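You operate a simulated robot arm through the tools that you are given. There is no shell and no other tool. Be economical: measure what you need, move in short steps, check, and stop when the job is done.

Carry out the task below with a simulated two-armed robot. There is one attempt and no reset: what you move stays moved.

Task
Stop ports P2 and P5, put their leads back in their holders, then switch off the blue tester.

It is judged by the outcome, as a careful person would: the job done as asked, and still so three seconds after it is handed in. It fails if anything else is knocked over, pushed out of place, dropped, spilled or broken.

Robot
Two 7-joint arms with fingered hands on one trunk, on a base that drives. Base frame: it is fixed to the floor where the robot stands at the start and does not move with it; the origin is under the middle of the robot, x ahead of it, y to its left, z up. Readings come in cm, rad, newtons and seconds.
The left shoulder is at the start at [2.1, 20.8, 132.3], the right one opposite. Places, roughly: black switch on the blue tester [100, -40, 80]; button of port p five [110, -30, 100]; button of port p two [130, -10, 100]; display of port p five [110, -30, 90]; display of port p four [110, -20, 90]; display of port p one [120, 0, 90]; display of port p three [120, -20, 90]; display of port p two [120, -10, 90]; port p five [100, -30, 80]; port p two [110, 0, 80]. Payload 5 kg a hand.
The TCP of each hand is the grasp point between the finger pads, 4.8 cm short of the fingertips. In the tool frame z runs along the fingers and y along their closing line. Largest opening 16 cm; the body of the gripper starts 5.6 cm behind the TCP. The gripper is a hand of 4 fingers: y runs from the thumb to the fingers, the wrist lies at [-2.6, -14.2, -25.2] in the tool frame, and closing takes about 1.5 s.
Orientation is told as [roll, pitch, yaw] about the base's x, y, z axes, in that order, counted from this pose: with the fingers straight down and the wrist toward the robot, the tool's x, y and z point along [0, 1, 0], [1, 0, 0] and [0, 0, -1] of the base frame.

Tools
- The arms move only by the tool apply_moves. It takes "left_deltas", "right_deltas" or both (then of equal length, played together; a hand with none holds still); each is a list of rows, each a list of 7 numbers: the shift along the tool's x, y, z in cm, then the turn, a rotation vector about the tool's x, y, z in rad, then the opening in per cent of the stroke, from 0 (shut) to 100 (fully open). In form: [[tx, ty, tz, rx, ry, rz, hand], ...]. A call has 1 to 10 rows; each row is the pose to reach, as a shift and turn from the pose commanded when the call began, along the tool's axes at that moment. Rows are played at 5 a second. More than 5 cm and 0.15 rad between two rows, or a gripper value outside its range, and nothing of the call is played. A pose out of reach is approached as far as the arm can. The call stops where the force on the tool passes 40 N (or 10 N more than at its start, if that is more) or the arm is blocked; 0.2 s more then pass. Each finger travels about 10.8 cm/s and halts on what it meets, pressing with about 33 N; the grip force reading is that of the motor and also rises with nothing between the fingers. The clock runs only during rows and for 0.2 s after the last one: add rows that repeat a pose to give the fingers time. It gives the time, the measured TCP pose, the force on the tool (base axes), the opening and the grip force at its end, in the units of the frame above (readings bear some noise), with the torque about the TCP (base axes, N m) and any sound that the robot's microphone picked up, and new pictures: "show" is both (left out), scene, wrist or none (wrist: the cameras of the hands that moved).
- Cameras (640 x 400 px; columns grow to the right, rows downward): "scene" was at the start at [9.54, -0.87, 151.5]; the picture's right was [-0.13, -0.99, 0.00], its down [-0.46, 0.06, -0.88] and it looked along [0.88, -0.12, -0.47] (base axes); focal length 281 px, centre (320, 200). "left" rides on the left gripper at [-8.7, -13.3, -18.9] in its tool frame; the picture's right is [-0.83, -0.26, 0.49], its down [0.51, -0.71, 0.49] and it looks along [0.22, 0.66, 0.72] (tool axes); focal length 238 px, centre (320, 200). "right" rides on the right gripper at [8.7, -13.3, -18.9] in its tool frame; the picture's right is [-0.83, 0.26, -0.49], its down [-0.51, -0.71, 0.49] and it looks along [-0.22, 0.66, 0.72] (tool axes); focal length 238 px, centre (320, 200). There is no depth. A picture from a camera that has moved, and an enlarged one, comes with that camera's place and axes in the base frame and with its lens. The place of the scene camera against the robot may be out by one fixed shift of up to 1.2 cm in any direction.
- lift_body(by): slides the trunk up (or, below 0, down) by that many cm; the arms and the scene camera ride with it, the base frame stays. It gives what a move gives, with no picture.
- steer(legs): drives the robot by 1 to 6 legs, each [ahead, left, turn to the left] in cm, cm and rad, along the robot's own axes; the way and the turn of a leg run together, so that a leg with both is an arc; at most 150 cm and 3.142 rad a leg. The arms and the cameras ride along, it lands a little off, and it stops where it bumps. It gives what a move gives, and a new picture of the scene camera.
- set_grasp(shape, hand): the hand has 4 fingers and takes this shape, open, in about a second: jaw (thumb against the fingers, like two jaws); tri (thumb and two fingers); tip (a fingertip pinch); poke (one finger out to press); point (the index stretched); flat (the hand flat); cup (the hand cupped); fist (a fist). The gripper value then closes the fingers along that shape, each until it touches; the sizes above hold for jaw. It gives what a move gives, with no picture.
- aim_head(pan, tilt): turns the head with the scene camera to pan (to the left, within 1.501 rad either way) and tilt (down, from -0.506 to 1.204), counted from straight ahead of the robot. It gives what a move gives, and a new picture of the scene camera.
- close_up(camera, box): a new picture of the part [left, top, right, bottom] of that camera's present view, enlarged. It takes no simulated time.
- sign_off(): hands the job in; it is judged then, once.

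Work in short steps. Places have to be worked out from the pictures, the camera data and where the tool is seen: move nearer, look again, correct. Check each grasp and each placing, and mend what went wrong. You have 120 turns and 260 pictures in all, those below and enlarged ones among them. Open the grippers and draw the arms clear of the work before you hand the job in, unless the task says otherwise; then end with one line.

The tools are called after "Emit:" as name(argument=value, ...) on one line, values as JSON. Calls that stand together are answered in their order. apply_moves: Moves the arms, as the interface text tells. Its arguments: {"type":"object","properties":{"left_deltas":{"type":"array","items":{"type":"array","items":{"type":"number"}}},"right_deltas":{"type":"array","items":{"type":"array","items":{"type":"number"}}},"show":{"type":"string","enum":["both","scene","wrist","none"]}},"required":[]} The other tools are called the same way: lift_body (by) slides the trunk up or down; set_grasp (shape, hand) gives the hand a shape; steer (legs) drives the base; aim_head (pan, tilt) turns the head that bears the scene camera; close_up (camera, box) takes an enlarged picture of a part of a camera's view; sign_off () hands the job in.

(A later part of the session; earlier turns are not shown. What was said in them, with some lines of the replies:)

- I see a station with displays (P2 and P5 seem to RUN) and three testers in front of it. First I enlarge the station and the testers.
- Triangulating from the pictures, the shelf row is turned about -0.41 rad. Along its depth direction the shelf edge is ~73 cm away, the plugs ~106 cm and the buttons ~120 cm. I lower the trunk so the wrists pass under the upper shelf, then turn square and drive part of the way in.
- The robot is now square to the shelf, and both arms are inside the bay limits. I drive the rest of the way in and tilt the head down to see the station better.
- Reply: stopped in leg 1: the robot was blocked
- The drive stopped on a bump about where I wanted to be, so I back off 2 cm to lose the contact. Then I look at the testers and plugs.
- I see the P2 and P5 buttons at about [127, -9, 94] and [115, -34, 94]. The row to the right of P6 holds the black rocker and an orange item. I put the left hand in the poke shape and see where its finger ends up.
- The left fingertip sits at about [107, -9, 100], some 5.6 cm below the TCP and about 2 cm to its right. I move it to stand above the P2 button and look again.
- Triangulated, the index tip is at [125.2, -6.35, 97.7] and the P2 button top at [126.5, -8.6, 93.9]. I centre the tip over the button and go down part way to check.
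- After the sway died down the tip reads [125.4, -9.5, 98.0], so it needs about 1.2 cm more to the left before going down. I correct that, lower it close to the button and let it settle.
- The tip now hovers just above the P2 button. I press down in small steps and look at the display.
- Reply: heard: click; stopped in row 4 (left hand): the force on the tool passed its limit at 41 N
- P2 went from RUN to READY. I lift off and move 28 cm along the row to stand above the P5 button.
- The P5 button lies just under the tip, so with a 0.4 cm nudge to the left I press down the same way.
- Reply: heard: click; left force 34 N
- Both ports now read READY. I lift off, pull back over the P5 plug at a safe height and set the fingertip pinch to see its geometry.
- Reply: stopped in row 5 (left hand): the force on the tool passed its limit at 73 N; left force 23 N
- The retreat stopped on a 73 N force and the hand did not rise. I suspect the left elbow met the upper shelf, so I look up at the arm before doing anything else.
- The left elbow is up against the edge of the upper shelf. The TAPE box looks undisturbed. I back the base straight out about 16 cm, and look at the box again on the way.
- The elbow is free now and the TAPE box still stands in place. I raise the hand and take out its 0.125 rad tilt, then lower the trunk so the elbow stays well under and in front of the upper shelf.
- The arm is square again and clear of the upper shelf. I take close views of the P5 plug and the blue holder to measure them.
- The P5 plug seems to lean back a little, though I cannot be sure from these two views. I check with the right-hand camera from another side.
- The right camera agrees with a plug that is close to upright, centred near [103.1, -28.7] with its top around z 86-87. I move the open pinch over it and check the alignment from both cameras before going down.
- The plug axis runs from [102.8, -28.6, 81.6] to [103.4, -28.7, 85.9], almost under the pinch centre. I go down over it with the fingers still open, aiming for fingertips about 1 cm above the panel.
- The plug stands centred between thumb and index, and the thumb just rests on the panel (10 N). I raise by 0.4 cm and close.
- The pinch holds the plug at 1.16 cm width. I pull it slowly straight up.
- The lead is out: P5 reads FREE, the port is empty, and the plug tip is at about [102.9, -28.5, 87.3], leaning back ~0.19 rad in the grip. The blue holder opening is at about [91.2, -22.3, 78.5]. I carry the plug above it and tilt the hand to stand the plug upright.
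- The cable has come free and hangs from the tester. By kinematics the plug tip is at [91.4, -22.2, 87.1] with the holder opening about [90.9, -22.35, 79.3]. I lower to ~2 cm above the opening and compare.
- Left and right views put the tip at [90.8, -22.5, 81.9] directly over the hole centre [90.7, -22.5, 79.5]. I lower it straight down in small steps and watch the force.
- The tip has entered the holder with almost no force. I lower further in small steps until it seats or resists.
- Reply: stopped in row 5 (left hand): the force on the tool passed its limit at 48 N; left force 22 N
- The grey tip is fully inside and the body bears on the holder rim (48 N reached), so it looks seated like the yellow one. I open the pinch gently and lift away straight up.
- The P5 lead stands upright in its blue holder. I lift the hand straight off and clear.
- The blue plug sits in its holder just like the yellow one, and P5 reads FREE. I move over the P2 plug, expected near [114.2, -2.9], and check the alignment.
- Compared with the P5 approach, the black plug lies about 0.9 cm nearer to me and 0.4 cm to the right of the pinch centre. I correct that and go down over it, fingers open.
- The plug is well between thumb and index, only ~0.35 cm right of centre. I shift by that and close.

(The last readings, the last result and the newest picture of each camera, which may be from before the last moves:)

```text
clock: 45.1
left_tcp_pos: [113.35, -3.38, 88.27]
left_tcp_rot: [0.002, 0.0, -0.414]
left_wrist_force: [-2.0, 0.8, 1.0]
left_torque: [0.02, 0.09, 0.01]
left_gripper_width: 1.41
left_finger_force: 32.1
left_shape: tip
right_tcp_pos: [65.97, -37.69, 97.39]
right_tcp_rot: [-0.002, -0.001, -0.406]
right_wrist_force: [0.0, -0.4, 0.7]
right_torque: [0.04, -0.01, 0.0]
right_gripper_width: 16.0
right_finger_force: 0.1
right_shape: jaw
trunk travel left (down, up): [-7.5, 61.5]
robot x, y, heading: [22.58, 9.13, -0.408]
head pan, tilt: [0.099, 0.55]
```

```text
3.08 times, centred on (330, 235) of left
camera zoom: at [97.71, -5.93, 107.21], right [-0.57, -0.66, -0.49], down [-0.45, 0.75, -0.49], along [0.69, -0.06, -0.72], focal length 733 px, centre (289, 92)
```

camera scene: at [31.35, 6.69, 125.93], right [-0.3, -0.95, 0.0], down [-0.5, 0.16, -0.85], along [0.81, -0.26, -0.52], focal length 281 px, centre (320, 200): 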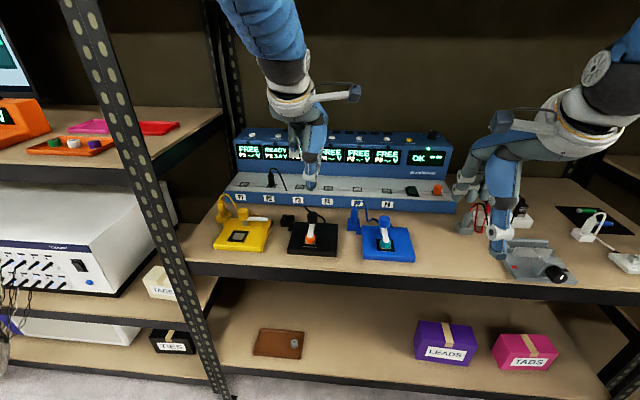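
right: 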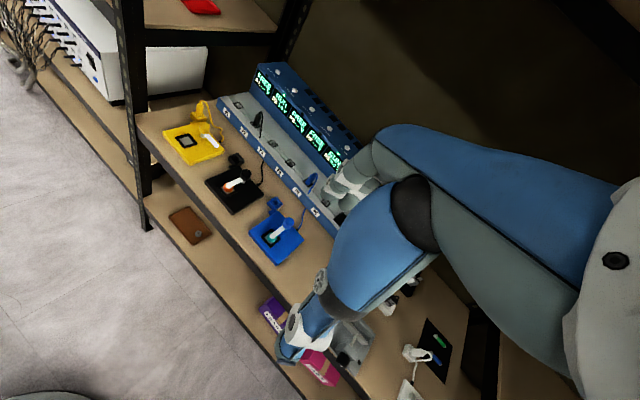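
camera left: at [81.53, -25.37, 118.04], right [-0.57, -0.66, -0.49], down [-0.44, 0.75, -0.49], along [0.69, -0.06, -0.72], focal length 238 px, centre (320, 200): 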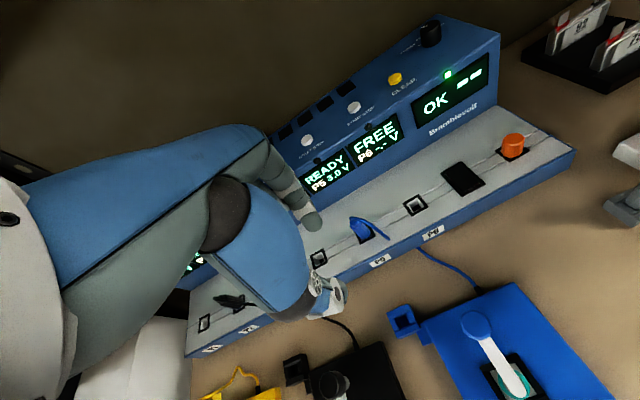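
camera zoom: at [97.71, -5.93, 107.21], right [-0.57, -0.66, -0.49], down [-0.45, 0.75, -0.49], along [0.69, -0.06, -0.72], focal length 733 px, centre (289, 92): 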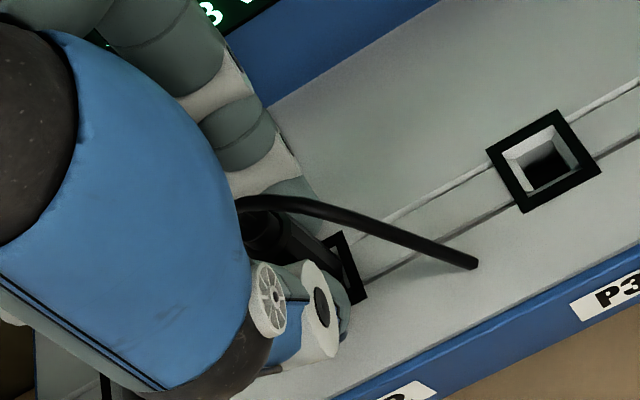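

The plug is held at 1.4 cm width, so I pull it slowly straight up.

Emit:
apply_moves(left_deltas=[[0, 0, -1, 0, 0, 0, 0], [0, 0, -2, 0, 0, 0, 0], [0, 0, -3, 0, 0, 0, 0], [0, 0, -4.5, 0, 0, 0, 0], [0, 0, -6, 0, 0, 0, 0], [0, 0, -6, 0, 0, 0, 0], [0, 0, -6, 0, 0, 0, 0]], show="none")

Emit:
close_up(camera="left", box=[250, 170, 410, 300])

Emit:
close_up(camera="scene", box=[210, 120, 340, 230])

```text
clock: 46.7
left_tcp_pos: [113.31, -3.21, 94.15]
left_tcp_rot: [0.002, -0.002, -0.415]
left_wrist_force: [0.0, -0.3, -0.3]
left_torque: [0.0, -0.04, -0.01]
left_gripper_width: 1.36
left_finger_force: 33.1
left_shape: tip
right_tcp_pos: [65.84, -37.61, 97.18]
right_tcp_rot: [-0.001, 0.0, -0.407]
right_wrist_force: [0.1, 0.4, -0.2]
right_torque: [0.02, 0.04, 0.02]
right_gripper_width: 16.0
right_finger_force: 0.1
right_shape: jaw
trunk travel left (down, up): [-7.5, 61.5]
robot x, y, heading: [22.47, 9.22, -0.41]
head pan, tilt: [0.099, 0.55]
```

```text
3.08 times, centred on (330, 235) of left
camera zoom: at [97.57, -5.91, 113.08], right [-0.57, -0.66, -0.49], down [-0.45, 0.75, -0.49], along [0.69, -0.06, -0.72], focal length 733 px, centre (289, 92)
```

zoom: 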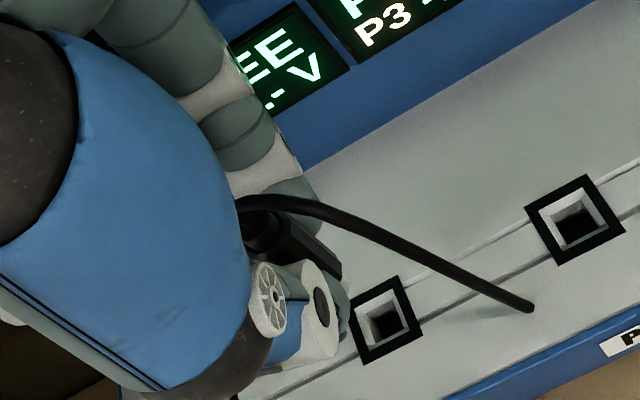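

```text
3.64 times, centred on (275, 175) of scene
camera zoom: at [31.29, 6.54, 125.93], right [-0.3, -0.95, 0.0], down [-0.5, 0.16, -0.85], along [0.81, -0.26, -0.52], focal length 1021 px, centre (484, 291)
```

zoom: 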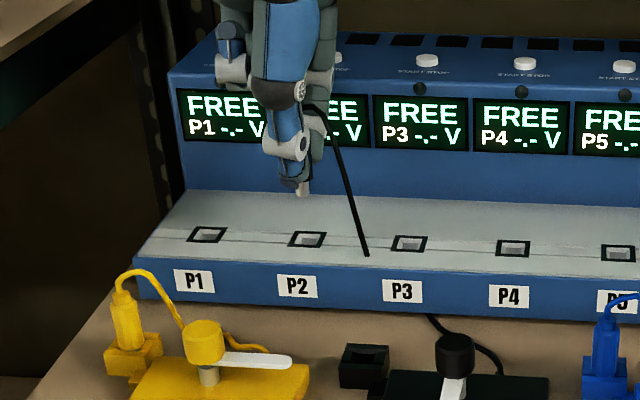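

P2 now reads FREE, the port is empty, and the plug is in the pinch. The black holder opening works out at about [98.05, -5.0, 79.5]. I carry the plug above it with the same backward tilt of the hand.

Emit:
apply_moves(left_deltas=[[-1.5, -2.5, -1, -0.03, 0, 0, 0], [-3, -5.2, -1, -0.06, 0, 0, 0], [-4.5, -8, -1, -0.1, 0, 0, 0], [-6, -11, -0.5, -0.13, 0, 0, 0], [-7.5, -14, 0, -0.17, 0, 0, 0], [-7.5, -14, 0, -0.17, 0, 0, 0], [-7.5, -14, 0, -0.17, 0, 0, 0]], show="none")

Emit:
close_up(camera="left", box=[250, 170, 410, 300])

Emit:
close_up(camera="right", box=[0, 0, 160, 110])

Emit:
close_up(camera="scene", box=[230, 140, 350, 250])

```text
clock: 48.3
left_tcp_pos: [97.36, -4.82, 93.98]
left_tcp_rot: [0.002, -0.172, -0.415]
left_wrist_force: [-1.1, 0.1, 0.5]
left_torque: [0.0, 0.0, -0.02]
left_gripper_width: 1.37
left_finger_force: 32.9
left_shape: tip
right_tcp_pos: [65.9, -37.5, 97.39]
right_tcp_rot: [0.0, -0.001, -0.407]
right_wrist_force: [0.3, 0.4, 0.0]
right_torque: [-0.01, -0.01, -0.01]
right_gripper_width: 15.99
right_finger_force: 0.0
right_shape: jaw
trunk travel left (down, up): [-7.5, 61.5]
robot x, y, heading: [21.95, 9.42, -0.413]
head pan, tilt: [0.099, 0.55]
```

```text
3.08 times, centred on (330, 235) of left
camera zoom: at [78.85, -6.18, 110.38], right [-0.49, -0.69, -0.53], down [-0.36, 0.71, -0.6], along [0.79, -0.11, -0.6], focal length 733 px, centre (289, 92)
```

zoom: 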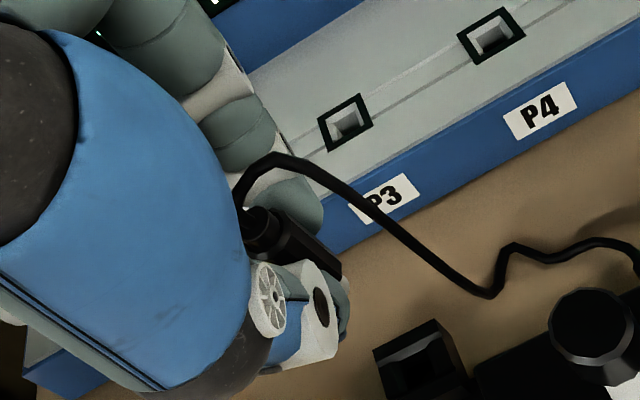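

```text
3.64 times, centred on (80, 55) of right
camera zoom: at [57.13, -24.45, 116.3], right [-0.09, -0.87, 0.49], down [-0.85, -0.18, -0.49], along [0.52, -0.46, -0.72], focal length 867 px, centre (1193, 727)
```

zoom: 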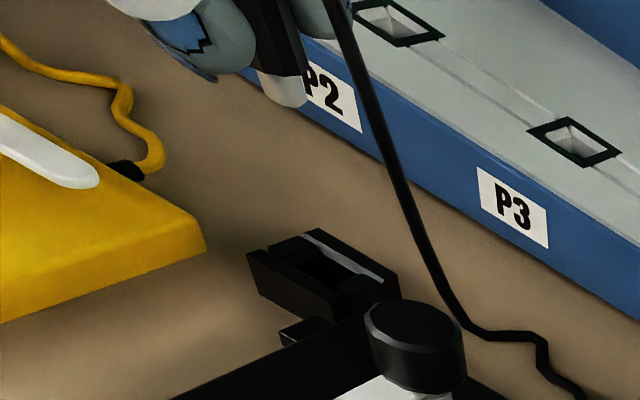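

```text
3.64 times, centred on (290, 195) of scene
camera zoom: at [31.25, 6.54, 125.93], right [-0.3, -0.95, 0.0], down [-0.5, 0.16, -0.85], along [0.81, -0.26, -0.52], focal length 1021 px, centre (429, 218)
```

zoom: 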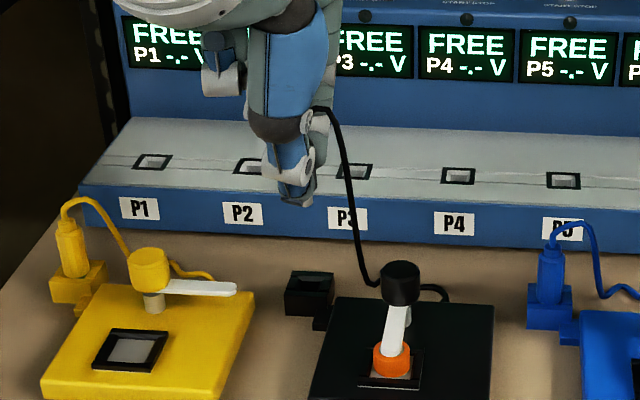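

The plug tip [98.0, -5.3, 87.1] is above the hole [97.9, -5.15, 79.5]. I lower it straight down 5 cm and compare again.

Emit:
apply_moves(left_deltas=[[0, -0.45, 2.5, 0, 0, 0, 0], [0.05, -0.9, 4.9, 0, 0, 0, 0], [0.05, -0.9, 4.9, 0, 0, 0, 0], [0.05, -0.9, 4.9, 0, 0, 0, 0]], show="none")

Emit:
close_up(camera="left", box=[290, 210, 390, 290])

Emit:
close_up(camera="right", box=[30, 10, 130, 90])

```text
clock: 49.3
left_tcp_pos: [97.36, -4.52, 88.97]
left_tcp_rot: [0.002, -0.171, -0.412]
left_wrist_force: [0.1, -0.1, 0.2]
left_torque: [0.01, 0.01, 0.0]
left_gripper_width: 1.37
left_finger_force: 33.0
left_shape: tip
right_tcp_pos: [65.92, -37.63, 97.44]
right_tcp_rot: [0.0, 0.0, -0.407]
right_wrist_force: [-0.1, 0.4, -0.1]
right_torque: [0.0, 0.01, -0.02]
right_gripper_width: 15.99
right_finger_force: 0.0
right_shape: jaw
trunk travel left (down, up): [-7.5, 61.5]
robot x, y, heading: [22.43, 9.45, -0.41]
head pan, tilt: [0.099, 0.55]
```

```text
5.00 times, centred on (340, 250) of left
camera zoom: at [78.94, -5.89, 105.45], right [-0.49, -0.69, -0.52], down [-0.36, 0.71, -0.6], along [0.79, -0.11, -0.6], focal length 1192 px, centre (220, -50)
```

zoom: 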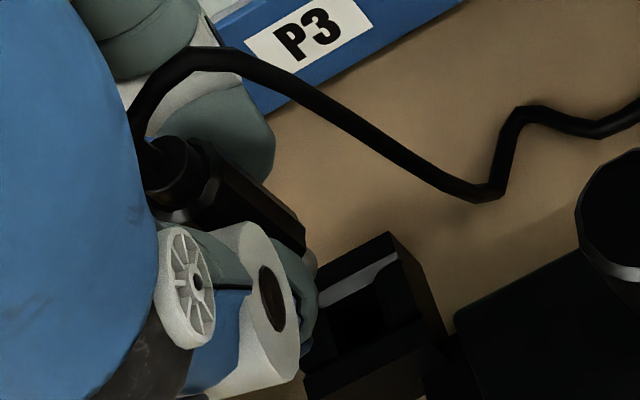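

```text
5.00 times, centred on (80, 50) of right
camera zoom: at [57.19, -24.45, 116.28], right [-0.09, -0.87, 0.49], down [-0.85, -0.18, -0.49], along [0.52, -0.46, -0.72], focal length 1192 px, centre (1520, 950)
```

zoom: 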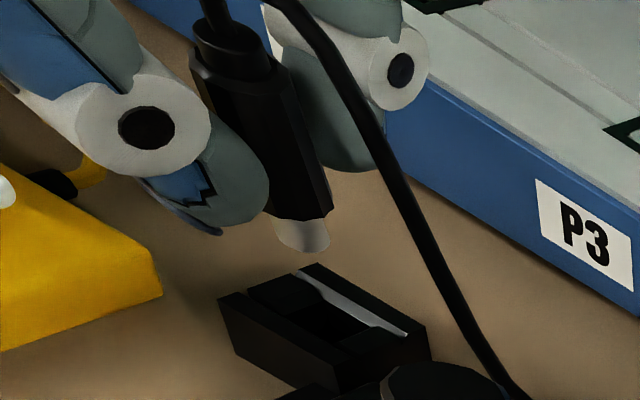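

Projecting straight down, the tip meets the hole centre within ~0.3 cm in both views. With a tiny correction I lower it in small steps.

Emit:
apply_moves(left_deltas=[[-0.1, -0.3, 1, 0, 0, 0, 0], [-0.1, -0.5, 2, 0, 0, 0, 0], [-0.1, -0.6, 2.7, 0, 0, 0, 0], [-0.1, -0.7, 3.2, 0, 0, 0, 0], [-0.1, -0.7, 3.2, 0, 0, 0, 0]], show="none")

Emit:
close_up(camera="left", box=[290, 210, 390, 290])

Emit:
close_up(camera="right", box=[30, 10, 130, 90])

```text
clock: 50.5
left_tcp_pos: [97.19, -4.56, 86.05]
left_tcp_rot: [0.002, -0.17, -0.413]
left_wrist_force: [-0.7, 0.0, 1.6]
left_torque: [0.01, 0.02, -0.01]
left_gripper_width: 1.39
left_finger_force: 33.4
left_shape: tip
right_tcp_pos: [65.93, -37.64, 97.35]
right_tcp_rot: [0.001, 0.0, -0.405]
right_wrist_force: [0.0, -0.3, 1.1]
right_torque: [-0.02, 0.01, 0.04]
right_gripper_width: 15.98
right_finger_force: 0.0
right_shape: jaw
trunk travel left (down, up): [-7.5, 61.5]
robot x, y, heading: [22.0, 9.37, -0.409]
head pan, tilt: [0.099, 0.55]
```

```text
5.00 times, centred on (340, 250) of left
camera zoom: at [78.78, -5.96, 102.43], right [-0.49, -0.69, -0.53], down [-0.36, 0.71, -0.6], along [0.79, -0.11, -0.6], focal length 1192 px, centre (220, -50)
```

zoom: 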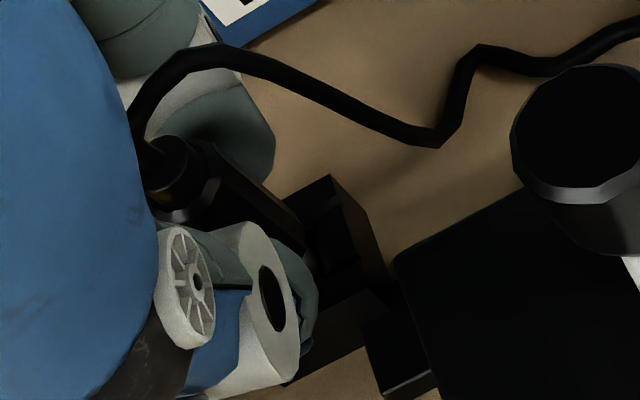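

```text
5.00 times, centred on (80, 50) of right
camera zoom: at [57.17, -24.45, 116.29], right [-0.09, -0.87, 0.49], down [-0.85, -0.18, -0.49], along [0.52, -0.46, -0.72], focal length 1192 px, centre (1520, 950)
```

zoom: 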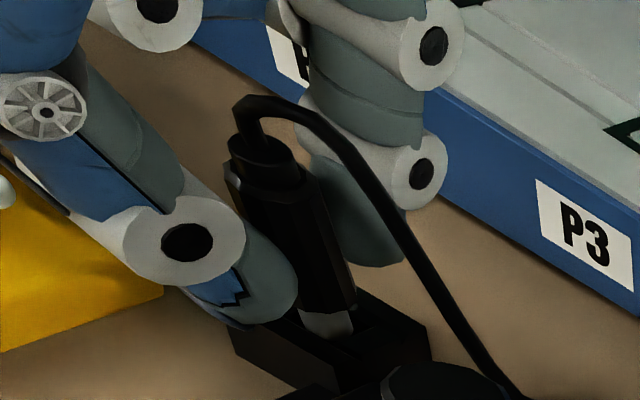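

The tip is at the slot with practically no force. I lower further by small steps.

Emit:
apply_moves(left_deltas=[[0, -0.05, 0.4, 0, 0, 0, 0], [0, -0.1, 0.7, 0, 0, 0, 0], [0, -0.15, 1.0, 0, 0, 0, 0], [0, -0.2, 1.3, 0, 0, 0, 0], [0, -0.2, 1.3, 0, 0, 0, 0]], show="none")

Emit:
close_up(camera="left", box=[290, 210, 390, 290])

Emit:
close_up(camera="right", box=[30, 10, 130, 90])

```text
clock: 51.7
left_tcp_pos: [97.27, -4.53, 85.0]
left_tcp_rot: [0.002, -0.176, -0.414]
left_wrist_force: [-5.2, -0.8, 26.8]
left_torque: [0.01, 0.24, 0.01]
left_gripper_width: 1.51
left_finger_force: 33.1
left_shape: tip
right_tcp_pos: [65.74, -37.6, 97.46]
right_tcp_rot: [0.002, -0.002, -0.405]
right_wrist_force: [-0.3, -0.5, -0.9]
right_torque: [0.0, 0.01, -0.04]
right_gripper_width: 15.96
right_finger_force: 0.1
right_shape: jaw
trunk travel left (down, up): [-7.5, 61.5]
robot x, y, heading: [21.91, 9.23, -0.413]
head pan, tilt: [0.099, 0.55]
```

```text
5.00 times, centred on (340, 250) of left
camera zoom: at [78.77, -5.91, 101.33], right [-0.49, -0.7, -0.53], down [-0.36, 0.71, -0.61], along [0.8, -0.11, -0.6], focal length 1192 px, centre (220, -50)
```

zoom: 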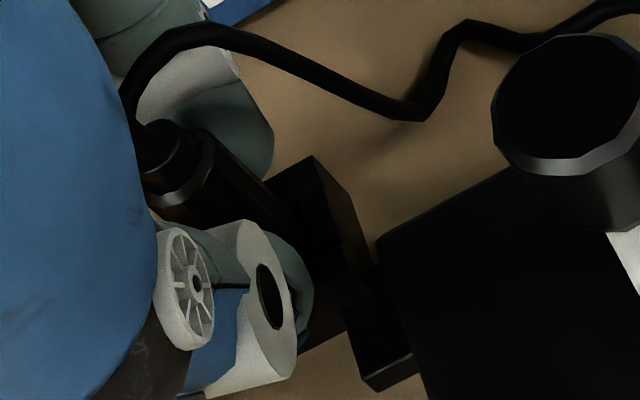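

```text
5.00 times, centred on (80, 50) of right
camera zoom: at [56.98, -24.42, 116.37], right [-0.09, -0.87, 0.49], down [-0.85, -0.18, -0.49], along [0.52, -0.46, -0.72], focal length 1192 px, centre (1520, 950)
```

zoom: 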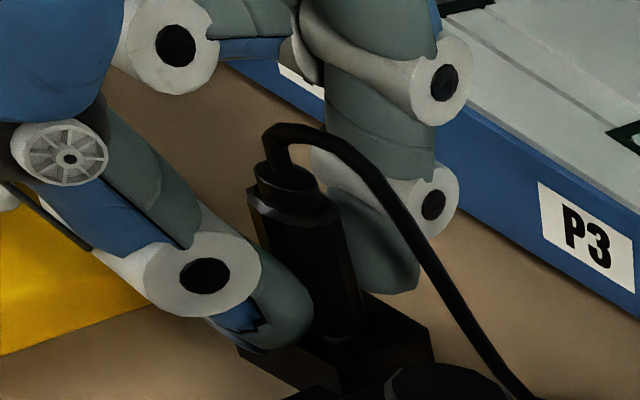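

The grey tip has gone into the holder and 27 N of seating force is felt. I open the pinch gently and check.

Emit:
apply_moves(left_deltas=[[0, 0, 0, 0, 0, 0, 10], [0, 0, 0, 0, 0, 0, 20], [0, 0, 0, 0, 0, 0, 30], [0, 0, 0, 0, 0, 0, 30], [0, 0, 0, 0, 0, 0, 30]], show="none")

Emit:
close_up(camera="right", box=[30, 10, 130, 90])

Emit:
close_up(camera="left", box=[290, 210, 390, 290])

```text
clock: 52.9
left_tcp_pos: [97.43, -4.43, 84.55]
left_tcp_rot: [0.003, -0.171, -0.412]
left_wrist_force: [-0.4, -0.5, 0.1]
left_torque: [0.0, -0.02, -0.02]
left_gripper_width: 4.75
left_finger_force: 0.1
left_shape: tip
right_tcp_pos: [65.84, -37.68, 97.37]
right_tcp_rot: [0.001, -0.001, -0.408]
right_wrist_force: [0.3, 0.2, 0.8]
right_torque: [-0.03, 0.0, 0.0]
right_gripper_width: 16.01
right_finger_force: 0.1
right_shape: jaw
trunk travel left (down, up): [-7.5, 61.5]
robot x, y, heading: [22.28, 9.64, -0.405]
head pan, tilt: [0.099, 0.55]
```

```text
5.00 times, centred on (80, 50) of right
camera zoom: at [57.19, -24.45, 116.27], right [-0.09, -0.87, 0.49], down [-0.85, -0.18, -0.49], along [0.52, -0.46, -0.72], focal length 1192 px, centre (1520, 950)
```

zoom: 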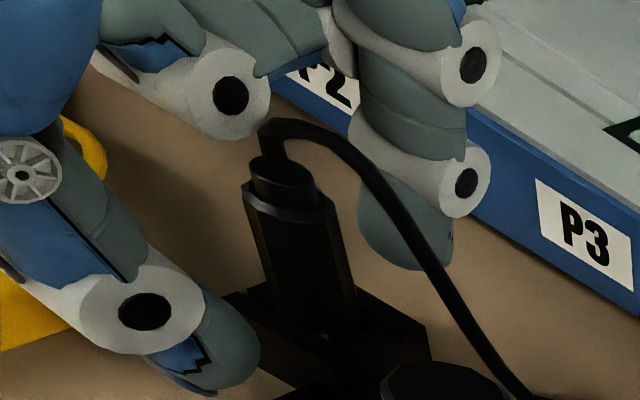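

```text
5.00 times, centred on (340, 250) of left
camera zoom: at [78.88, -5.89, 101.06], right [-0.49, -0.69, -0.52], down [-0.36, 0.71, -0.6], along [0.79, -0.11, -0.6], focal length 1192 px, centre (220, -50)
```

zoom: 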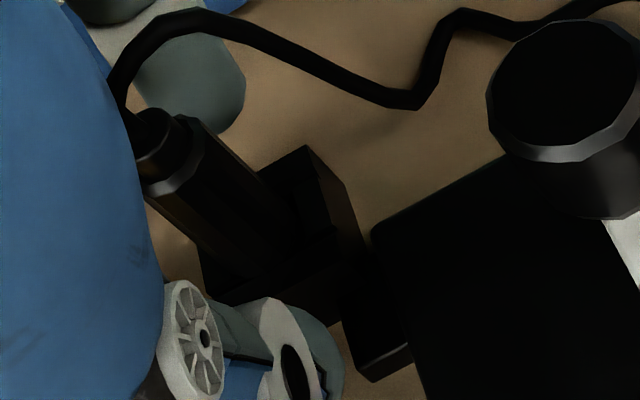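

The black plug stands in its holder. I lift the left hand off and pull it back; meanwhile the right hand takes the poke shape for the rocker switch.

Emit:
apply_moves(left_deltas=[[0, 0.5, -3, 0, 0, 0, 33], [0, 1, -6, 0, 0, 0, 33], [0, 1.6, -9, 0.04, 0, 0, 33], [0, 2, -13, 0.1, 0, 0, 33], [2, 0, -14, 0.17, 0, 0, 33], [4, -3, -14, 0.17, 0, 0, 33], [4, -6, -14, 0.17, 0, 0, 33]], show="none")

Emit:
set_grasp(hand="right", shape="poke")

Emit:
aim_head(pan=-0.1, tilt=0.6)

Emit:
close_up(camera="right", box=[0, 0, 640, 400])

Emit:
close_up(camera="scene", box=[180, 100, 440, 260])

```text
clock: 54.5
left_tcp_pos: [91.1, 2.63, 98.02]
left_tcp_rot: [0.002, -0.002, -0.412]
left_wrist_force: [-0.9, -0.2, 0.8]
left_torque: [0.03, -0.03, 0.0]
left_gripper_width: 5.23
left_finger_force: 0.0
left_shape: tip
right_tcp_pos: [65.81, -37.59, 97.35]
right_tcp_rot: [0.002, 0.0, -0.408]
right_wrist_force: [-1.0, -0.1, 0.7]
right_torque: [-0.02, -0.04, 0.02]
right_gripper_width: 16.0
right_finger_force: 0.0
right_shape: jaw
trunk travel left (down, up): [-7.5, 61.5]
robot x, y, heading: [22.35, 9.51, -0.407]
head pan, tilt: [0.099, 0.55]
```

```text
clock: 55.4
left_tcp_pos: [91.12, 2.65, 97.97]
left_tcp_rot: [0.002, 0.0, -0.414]
left_wrist_force: [-0.4, 0.1, 0.2]
left_torque: [0.01, 0.03, 0.0]
left_gripper_width: 5.26
left_finger_force: 0.0
left_shape: tip
right_tcp_pos: [65.91, -37.55, 97.36]
right_tcp_rot: [0.0, 0.0, -0.406]
right_wrist_force: [-0.9, -0.1, 0.0]
right_torque: [-0.02, -0.02, 0.01]
right_gripper_width: 0.0
right_finger_force: 0.1
right_shape: poke
trunk travel left (down, up): [-7.5, 61.5]
robot x, y, heading: [22.31, 9.37, -0.406]
head pan, tilt: [0.099, 0.55]
```

```text
clock: 56.1
left_tcp_pos: [91.13, 2.61, 97.86]
left_tcp_rot: [0.003, -0.001, -0.414]
left_wrist_force: [-0.3, 0.8, -0.5]
left_torque: [0.01, -0.01, -0.01]
left_gripper_width: 5.23
left_finger_force: 0.0
left_shape: tip
right_tcp_pos: [65.88, -37.63, 97.43]
right_tcp_rot: [0.0, 0.0, -0.406]
right_wrist_force: [0.3, 0.0, -0.3]
right_torque: [-0.01, -0.01, -0.01]
right_gripper_width: 0.0
right_finger_force: 0.1
right_shape: poke
trunk travel left (down, up): [-7.5, 61.5]
robot x, y, heading: [22.61, 9.16, -0.405]
head pan, tilt: [-0.099, 0.6]
camera scene: at [30.46, 4.98, 125.48], right [-0.49, -0.87, 0.0], down [-0.49, 0.27, -0.82], along [0.72, -0.4, -0.57], focal length 281 px, centre (320, 200)
```

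scene: 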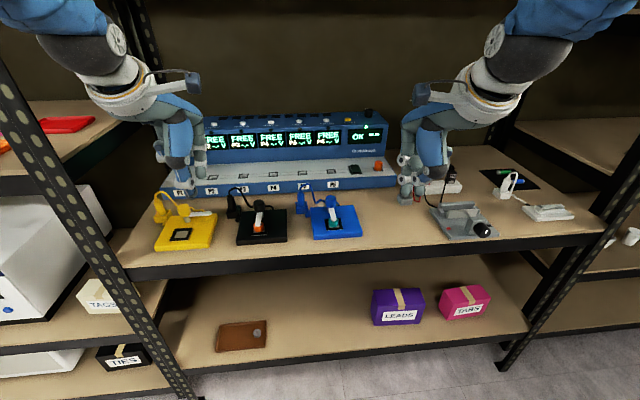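

```text
1.00 times, centred on (320, 200) of right (not enlarged: the box is as wide or as high as the picture)
camera zoom: at [57.17, -24.44, 116.29], right [-0.09, -0.87, 0.49], down [-0.85, -0.18, -0.49], along [0.52, -0.46, -0.72], focal length 238 px, centre (320, 200)
```

zoom: 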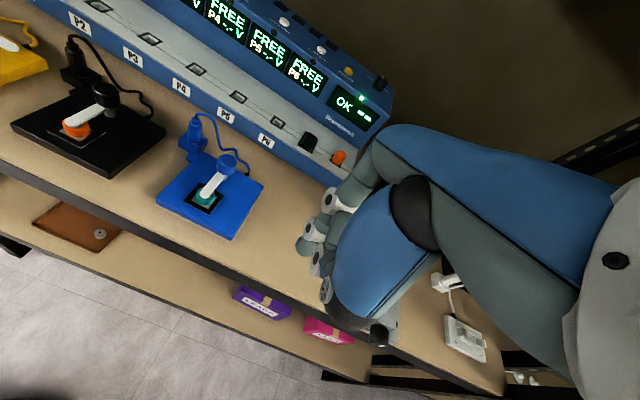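

```text
2.46 times, centred on (310, 180) of scene
camera zoom: at [30.46, 4.98, 125.48], right [-0.49, -0.87, 0.0], down [-0.49, 0.27, -0.82], along [0.72, -0.4, -0.57], focal length 691 px, centre (345, 249)
```

zoom: 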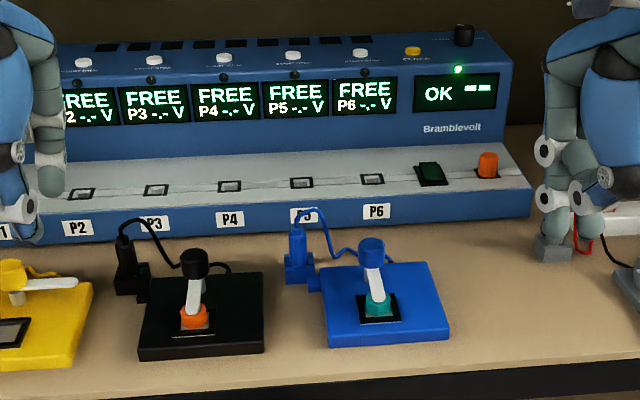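

Both leads are upright in their holders and all ports read FREE. Now I look closely at the rocker to see which side is pressed.

Emit:
close_up(camera="scene", box=[335, 150, 395, 195])

Emit:
close_up(camera="right", box=[270, 110, 370, 180])

```text
8.89 times, centred on (365, 172) of scene
camera zoom: at [30.46, 4.98, 125.48], right [-0.49, -0.87, 0.0], down [-0.49, 0.27, -0.82], along [0.72, -0.4, -0.57], focal length 2495 px, centre (-80, 444)
```

zoom: 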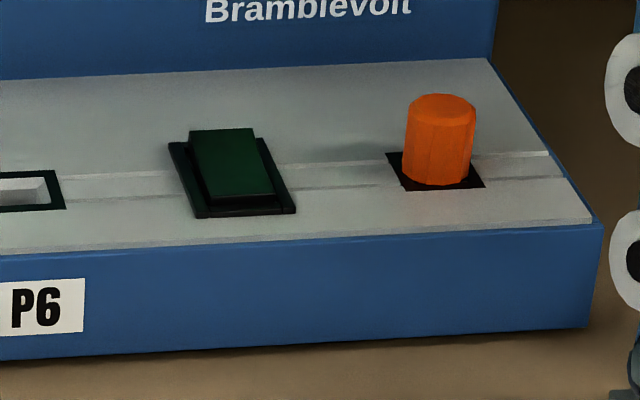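

```text
5.71 times, centred on (320, 145) of right
camera zoom: at [57.17, -24.44, 116.29], right [-0.09, -0.87, 0.49], down [-0.85, -0.18, -0.49], along [0.52, -0.46, -0.72], focal length 1362 px, centre (320, 514)
```

zoom: 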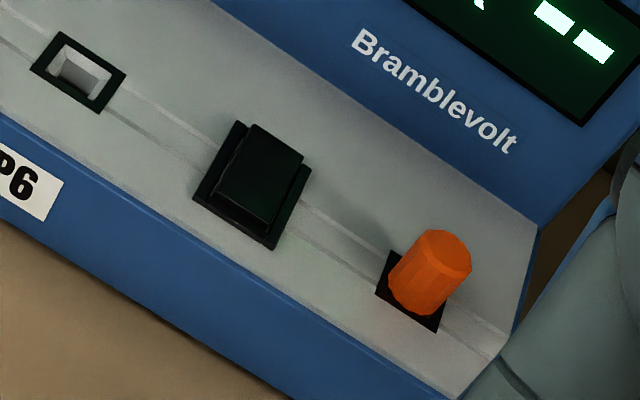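

The rocker's far end stands higher, so its near end is pressed now (on), and I must press the far end. Its centre is at about [95.3, -43.9, 83]. I bring the right poke finger above the far half with the hand tilted back, staying high.

Emit:
apply_moves(right_deltas=[[0.7, 4.3, 0, 0, 0, 0, 0], [1.4, 8.6, 0, 0, 0, 0, 0], [2.1, 12.9, 0, 0, 0, 0, 0], [2.8, 17.2, 0, -0.06, 0, 0, 0], [3.5, 21.4, 0, -0.14, 0, 0, 0], [4.2, 25.6, 0, -0.22, 0, 0, 0], [4.8, 29.8, 0, -0.3, 0, 0, 0], [4.8, 29.8, 0, -0.3, 0, 0, 0], [4.8, 29.8, 0, -0.3, 0, 0, 0]])

Emit:
close_up(camera="scene", box=[310, 100, 430, 190])

Emit:
close_up(camera="right", box=[200, 130, 400, 270])

```text
clock: 58.1
left_tcp_pos: [91.21, 2.54, 97.85]
left_tcp_rot: [0.0, 0.0, -0.414]
left_wrist_force: [0.3, -0.2, -0.1]
left_torque: [-0.01, 0.0, -0.04]
left_gripper_width: 5.27
left_finger_force: 0.0
left_shape: tip
right_tcp_pos: [95.19, -44.65, 96.97]
right_tcp_rot: [0.0, -0.3, -0.406]
right_wrist_force: [0.3, -0.7, -0.1]
right_torque: [0.01, -0.01, 0.0]
right_gripper_width: 0.0
right_finger_force: 0.1
right_shape: poke
trunk travel left (down, up): [-7.5, 61.5]
robot x, y, heading: [22.13, 9.67, -0.41]
head pan, tilt: [-0.099, 0.6]
camera scene: at [30.52, 4.96, 125.47], right [-0.49, -0.87, 0.0], down [-0.49, 0.28, -0.82], along [0.72, -0.4, -0.57], focal length 281 px, centre (320, 200)
camera right: at [81.84, -29.46, 111.18], right [-0.24, -0.81, 0.54], down [-0.69, -0.25, -0.68], along [0.68, -0.53, -0.5], focal length 238 px, centre (320, 200)
```

scene: 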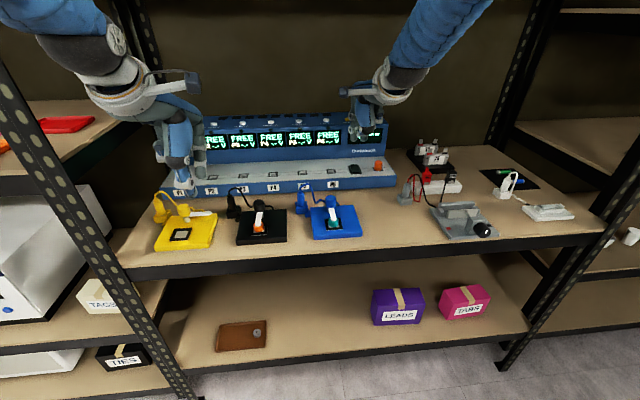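
right: 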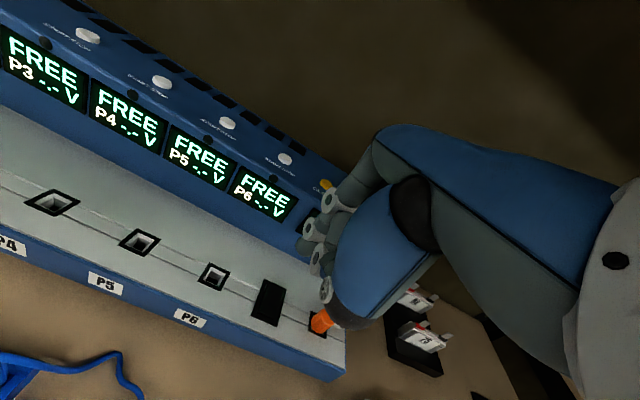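

```text
4.44 times, centred on (370, 145) of scene
camera zoom: at [30.52, 4.96, 125.47], right [-0.49, -0.87, 0.0], down [-0.49, 0.28, -0.82], along [0.72, -0.4, -0.57], focal length 1248 px, centre (98, 444)
```

zoom: 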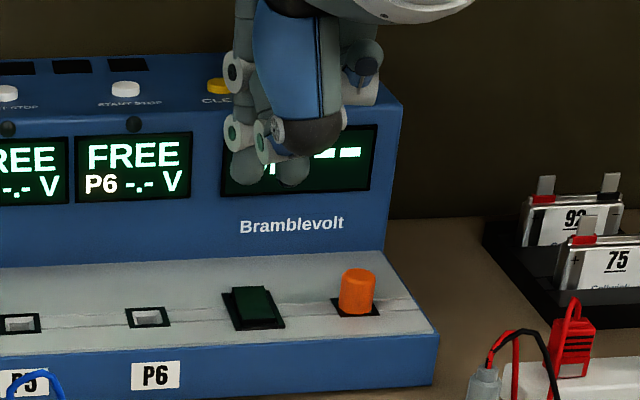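

```text
2.86 times, centred on (300, 200) of right
camera zoom: at [81.84, -29.46, 111.18], right [-0.24, -0.81, 0.54], down [-0.69, -0.25, -0.68], along [0.68, -0.53, -0.5], focal length 681 px, centre (377, 200)
```

zoom: 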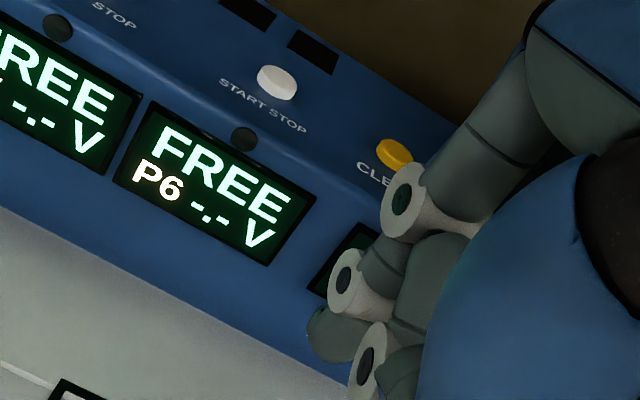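

The fingertip is at about [96.6, -44.0, 92]. I lower it 6 cm with a correction of 0.7 cm right and 0.9 cm nearer, and look again.

Emit:
apply_moves(right_deltas=[[-0.35, -1.3, 2.7, 0, 0, 0, 0], [-0.7, -2.6, 5.4, 0, 0, 0, 0], [-0.7, -2.6, 5.4, 0, 0, 0, 0], [-0.7, -2.6, 5.4, 0, 0, 0, 0]], show="none")

Emit:
close_up(camera="scene", box=[325, 120, 405, 190])

Emit:
close_up(camera="right", box=[220, 180, 360, 290])

Emit:
close_up(camera="left", box=[400, 0, 640, 160])

```text
clock: 59.1
left_tcp_pos: [91.19, 2.62, 97.86]
left_tcp_rot: [0.001, -0.002, -0.415]
left_wrist_force: [-0.1, 0.8, -0.9]
left_torque: [-0.01, 0.0, 0.02]
left_gripper_width: 5.24
left_finger_force: 0.0
left_shape: tip
right_tcp_pos: [94.28, -45.06, 91.33]
right_tcp_rot: [0.0, -0.299, -0.408]
right_wrist_force: [0.0, 0.5, -0.9]
right_torque: [0.01, 0.02, -0.01]
right_gripper_width: 0.01
right_finger_force: 0.1
right_shape: poke
trunk travel left (down, up): [-7.5, 61.5]
robot x, y, heading: [22.19, 9.38, -0.41]
head pan, tilt: [-0.099, 0.6]
```

```text
5.71 times, centred on (365, 155) of scene
camera zoom: at [30.48, 4.97, 125.48], right [-0.49, -0.87, 0.0], down [-0.49, 0.28, -0.82], along [0.72, -0.4, -0.57], focal length 1604 px, centre (63, 457)
```

zoom: 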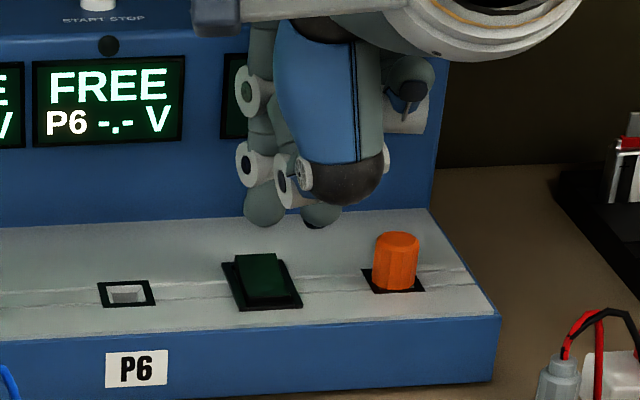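

```text
3.64 times, centred on (290, 235) of right
camera zoom: at [80.89, -29.97, 105.43], right [-0.24, -0.81, 0.54], down [-0.69, -0.25, -0.68], along [0.68, -0.53, -0.5], focal length 867 px, centre (429, 73)
```

zoom: 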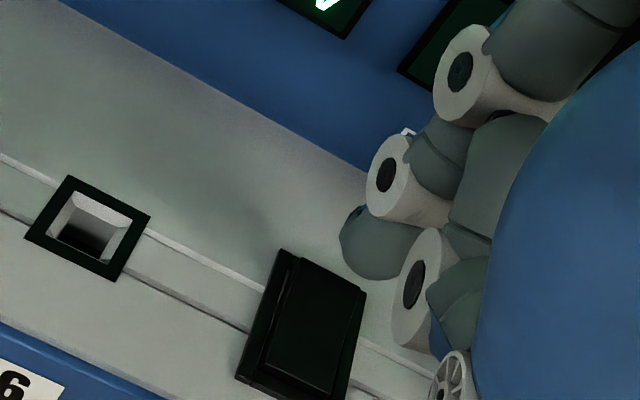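

```text
2.50 times, centred on (520, 80) of left
camera zoom: at [75.47, 0.01, 116.78], right [-0.57, -0.66, -0.49], down [-0.45, 0.75, -0.49], along [0.69, -0.06, -0.72], focal length 596 px, centre (-180, 500)
```

zoom: 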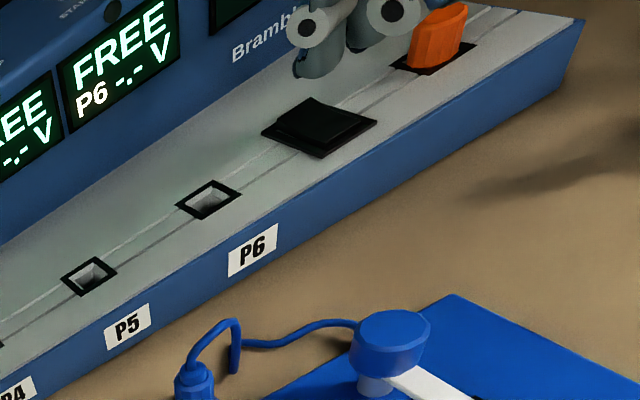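

Hand-camera triangulation gives the rocker centre [95.9, -44.4, 83.0], right under the finger. I am not yet certain which end is raised, so I enlarge the rocker from both sides.

Emit:
close_up(camera="right", box=[270, 225, 325, 265])

Emit:
close_up(camera="left", box=[495, 25, 560, 75])

```text
10.00 times, centred on (298, 245) of right
camera zoom: at [80.89, -29.97, 105.43], right [-0.24, -0.81, 0.54], down [-0.69, -0.25, -0.68], along [0.68, -0.53, -0.5], focal length 2384 px, centre (545, -250)
```

zoom: 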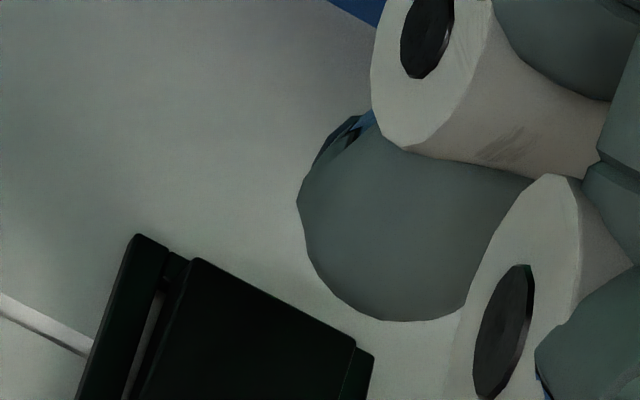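

```text
8.00 times, centred on (528, 50) of left
camera zoom: at [75.47, 0.01, 116.78], right [-0.57, -0.66, -0.49], down [-0.45, 0.75, -0.49], along [0.69, -0.06, -0.72], focal length 1907 px, centre (-1340, 1400)
```

zoom: 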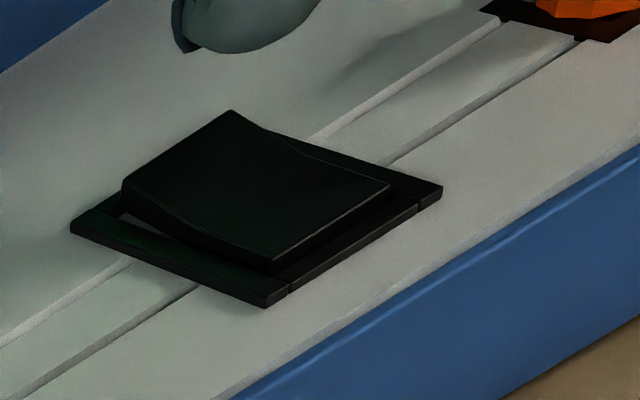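

The side profile shows a V-shaped rocker with its far end clearly higher, so pressing the far end is right. I move over that half and press down in small steps.

Emit:
apply_moves(right_deltas=[[0.1, 1.3, 0.4, 0, 0, 0, 0], [0.1, 0.9, 1.5, 0, 0, 0, 0], [0.1, 0.6, 2.5, 0, 0, 0, 0], [0.1, 0.4, 3.1, 0, 0, 0, 0], [0.1, 0.25, 3.6, 0, 0, 0, 0], [0.1, 0.25, 3.6, 0, 0, 0, 0]], show="none")

Emit:
close_up(camera="scene", box=[200, 100, 420, 220])

Emit:
close_up(camera="left", box=[495, 15, 575, 75])

```text
clock: 60.5
left_tcp_pos: [91.03, 2.59, 97.91]
left_tcp_rot: [0.001, -0.002, -0.412]
left_wrist_force: [0.1, 0.1, -0.5]
left_torque: [-0.02, -0.04, -0.01]
left_gripper_width: 5.24
left_finger_force: 0.0
left_shape: tip
right_tcp_pos: [95.37, -45.78, 88.02]
right_tcp_rot: [-0.001, -0.3, -0.408]
right_wrist_force: [0.0, 0.7, 2.9]
right_torque: [0.04, -0.05, 0.01]
right_gripper_width: 0.0
right_finger_force: 0.0
right_shape: poke
trunk travel left (down, up): [-7.5, 61.5]
robot x, y, heading: [22.82, 9.37, -0.41]
head pan, tilt: [-0.099, 0.6]
```

```text
2.91 times, centred on (310, 160) of scene
camera zoom: at [30.46, 4.98, 125.48], right [-0.49, -0.87, 0.0], down [-0.49, 0.28, -0.82], along [0.72, -0.4, -0.57], focal length 817 px, centre (349, 316)
```

zoom: 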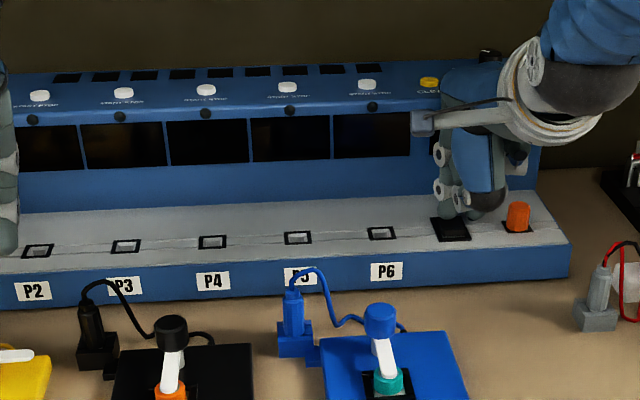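

```text
6.67 times, centred on (535, 45) of left
camera zoom: at [75.45, 0.03, 116.8], right [-0.57, -0.66, -0.49], down [-0.45, 0.75, -0.49], along [0.69, -0.06, -0.72], focal length 1589 px, centre (-1113, 1233)
```

zoom: 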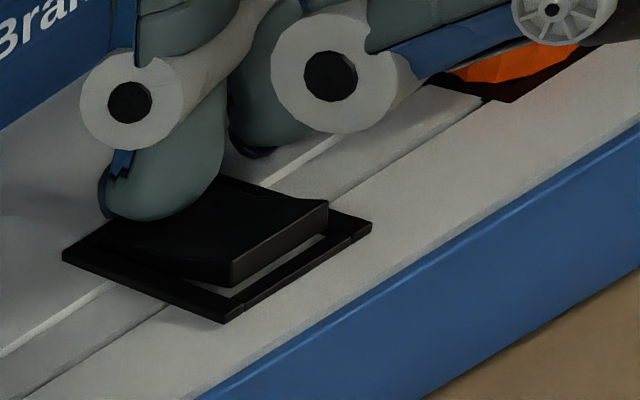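

All displays have gone dark and the rocker has flipped: the tester is off. I lift the right finger straight up and draw both hands back out of the shelf, untilting on the way.

Emit:
apply_moves(right_deltas=[[0, 0.6, -2, 0, 0, 0, 0], [0, 1.5, -5, 0, 0, 0, 0], [0, 2.5, -8.5, 0, 0, 0, 0], [0, -0.5, -10, 0.06, 0, 0, 0], [-1, -5, -11, 0.14, 0, 0, 0], [-2, -9.2, -12, 0.22, 0, 0, 0], [-3, -13.4, -13, 0.3, 0, 0, 0], [-4, -17.5, -14, 0.3, 0, 0, 0], [-4, -21.5, -15.2, 0.3, 0, 0, 0], [-4, -21.5, -15.2, 0.3, 0, 0, 0]], show="scene")

```text
clock: 62.7
left_tcp_pos: [91.17, 2.61, 97.79]
left_tcp_rot: [0.001, -0.002, -0.414]
left_wrist_force: [0.6, 0.7, -0.6]
left_torque: [0.01, -0.01, 0.0]
left_gripper_width: 5.24
left_finger_force: 0.1
left_shape: tip
right_tcp_pos: [70.89, -39.4, 96.26]
right_tcp_rot: [0.0, 0.001, -0.407]
right_wrist_force: [-0.3, -0.5, -0.1]
right_torque: [0.01, 0.01, 0.02]
right_gripper_width: 0.0
right_finger_force: 0.1
right_shape: poke
trunk travel left (down, up): [-7.5, 61.5]
robot x, y, heading: [22.54, 9.07, -0.412]
head pan, tilt: [-0.099, 0.6]
camera scene: at [30.54, 4.93, 125.46], right [-0.49, -0.87, 0.0], down [-0.49, 0.28, -0.82], along [0.72, -0.4, -0.57], focal length 281 px, centre (320, 200)
```

scene: 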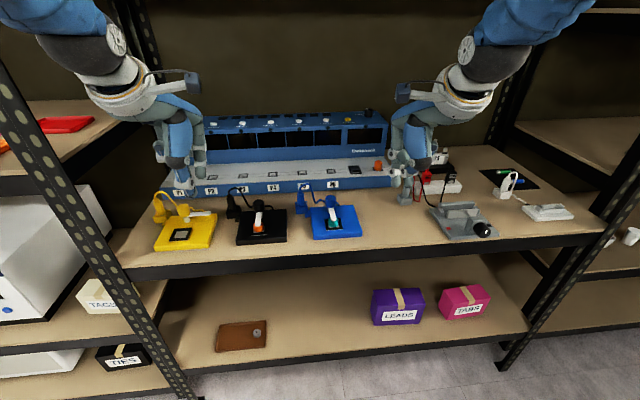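

Everything is in place and both hands hover clear above the shelf. I back the base out 30 cm, open both hands and take a last look.

Emit:
steer(legs=[[-30, 0, 0]])

Emit:
set_grasp(hand="right", shape="jaw")

Emit:
set_grasp(hand="left", shape="jaw")

Emit:
aim_head(pan=0.05, tilt=0.3)

Emit:
close_up(camera="scene", box=[190, 140, 450, 300])

```text
clock: 64.8
left_tcp_pos: [63.91, 14.22, 97.99]
left_tcp_rot: [0.001, -0.002, -0.417]
left_wrist_force: [-1.3, 0.5, 0.9]
left_torque: [0.0, -0.09, 0.0]
left_gripper_width: 5.26
left_finger_force: 0.0
left_shape: tip
right_tcp_pos: [43.36, -27.74, 96.33]
right_tcp_rot: [-0.001, -0.002, -0.412]
right_wrist_force: [-1.2, 0.7, 0.3]
right_torque: [-0.06, -0.05, 0.0]
right_gripper_width: 0.0
right_finger_force: 0.0
right_shape: poke
trunk travel left (down, up): [-7.5, 61.5]
robot x, y, heading: [-4.93, 21.34, -0.415]
head pan, tilt: [-0.099, 0.6]
camera scene: at [3.14, 16.83, 125.49], right [-0.49, -0.87, 0.0], down [-0.49, 0.28, -0.83], along [0.72, -0.4, -0.56], focal length 281 px, centre (320, 200)
```

scene: 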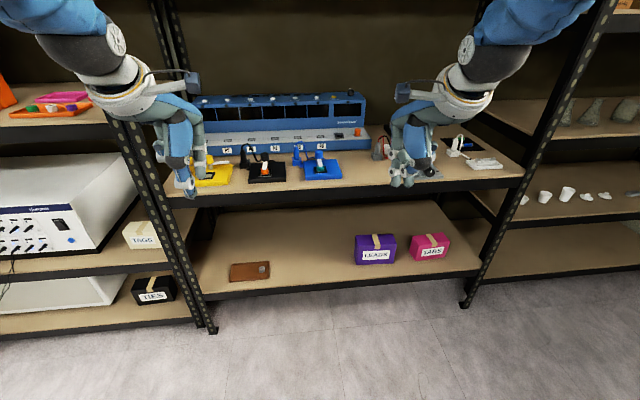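

```text
clock: 65.7
left_tcp_pos: [63.98, 14.26, 97.92]
left_tcp_rot: [0.002, -0.003, -0.418]
left_wrist_force: [-0.7, 0.0, -0.6]
left_torque: [-0.01, 0.0, 0.02]
left_gripper_width: 5.22
left_finger_force: 0.1
left_shape: tip
right_tcp_pos: [43.3, -27.68, 96.33]
right_tcp_rot: [0.0, 0.001, -0.41]
right_wrist_force: [-0.5, 0.9, 1.1]
right_torque: [-0.02, -0.01, 0.01]
right_gripper_width: 15.99
right_finger_force: 0.0
right_shape: jaw
trunk travel left (down, up): [-7.5, 61.5]
robot x, y, heading: [-4.93, 21.28, -0.412]
head pan, tilt: [-0.099, 0.6]
```

```text
clock: 66.5
left_tcp_pos: [63.92, 14.21, 97.85]
left_tcp_rot: [0.002, -0.001, -0.417]
left_wrist_force: [0.5, -0.1, -0.1]
left_torque: [0.02, -0.02, 0.02]
left_gripper_width: 15.93
left_finger_force: 0.1
left_shape: jaw
right_tcp_pos: [43.43, -27.74, 96.32]
right_tcp_rot: [-0.002, 0.0, -0.413]
right_wrist_force: [-0.8, 0.4, -0.5]
right_torque: [0.03, -0.02, 0.02]
right_gripper_width: 16.01
right_finger_force: 0.1
right_shape: jaw
trunk travel left (down, up): [-7.5, 61.5]
robot x, y, heading: [-5.1, 21.5, -0.417]
head pan, tilt: [-0.099, 0.6]
```

```text
clock: 67.3
left_tcp_pos: [63.88, 14.22, 97.94]
left_tcp_rot: [0.001, -0.002, -0.417]
left_wrist_force: [-0.3, -0.7, -0.2]
left_torque: [0.0, 0.0, 0.01]
left_gripper_width: 15.95
left_finger_force: 0.1
left_shape: jaw
right_tcp_pos: [43.49, -27.8, 96.34]
right_tcp_rot: [0.0, 0.001, -0.412]
right_wrist_force: [0.3, -0.1, -0.1]
right_torque: [-0.02, -0.04, 0.03]
right_gripper_width: 16.01
right_finger_force: 0.1
right_shape: jaw
trunk travel left (down, up): [-7.5, 61.5]
robot x, y, heading: [-4.82, 21.19, -0.417]
head pan, tilt: [0.051, 0.3]
camera scene: at [4.28, 17.81, 128.22], right [-0.35, -0.94, 0.0], down [-0.28, 0.11, -0.95], along [0.89, -0.34, -0.3], focal length 281 px, centre (320, 200)
```

scene: 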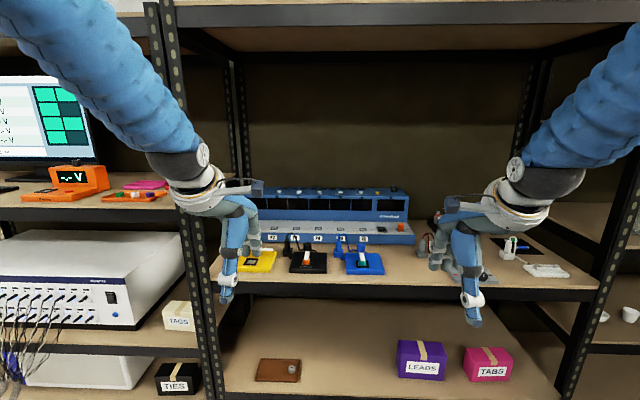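

```text
2.46 times, centred on (320, 220) of scene
camera zoom: at [4.28, 17.81, 128.22], right [-0.35, -0.94, 0.0], down [-0.28, 0.11, -0.95], along [0.89, -0.34, -0.3], focal length 691 px, centre (320, 151)
```

zoom: 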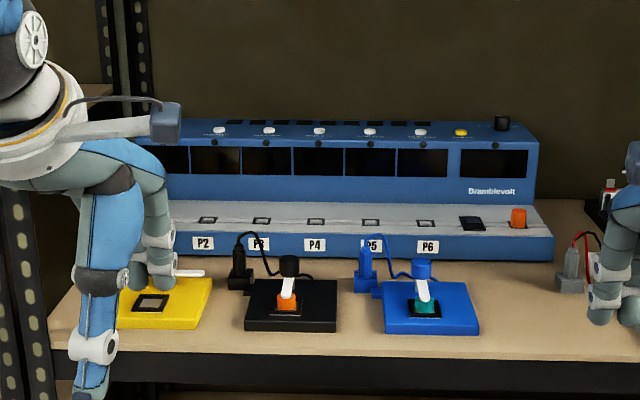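

The last picture shows the displays dark, both leads upright in their holders and nothing else moved. Both hands are open and clear, so I hand the job in.

Emit:
sign_off()

```text
The job is handed in.
```

Ports P2 and P5 are stopped, their leads are back in the black and blue holders, and the blue tester is switched off. Early on, the left elbow bumped the edge of the upper shelf; the TAPE box looked undisturbed after I backed away.
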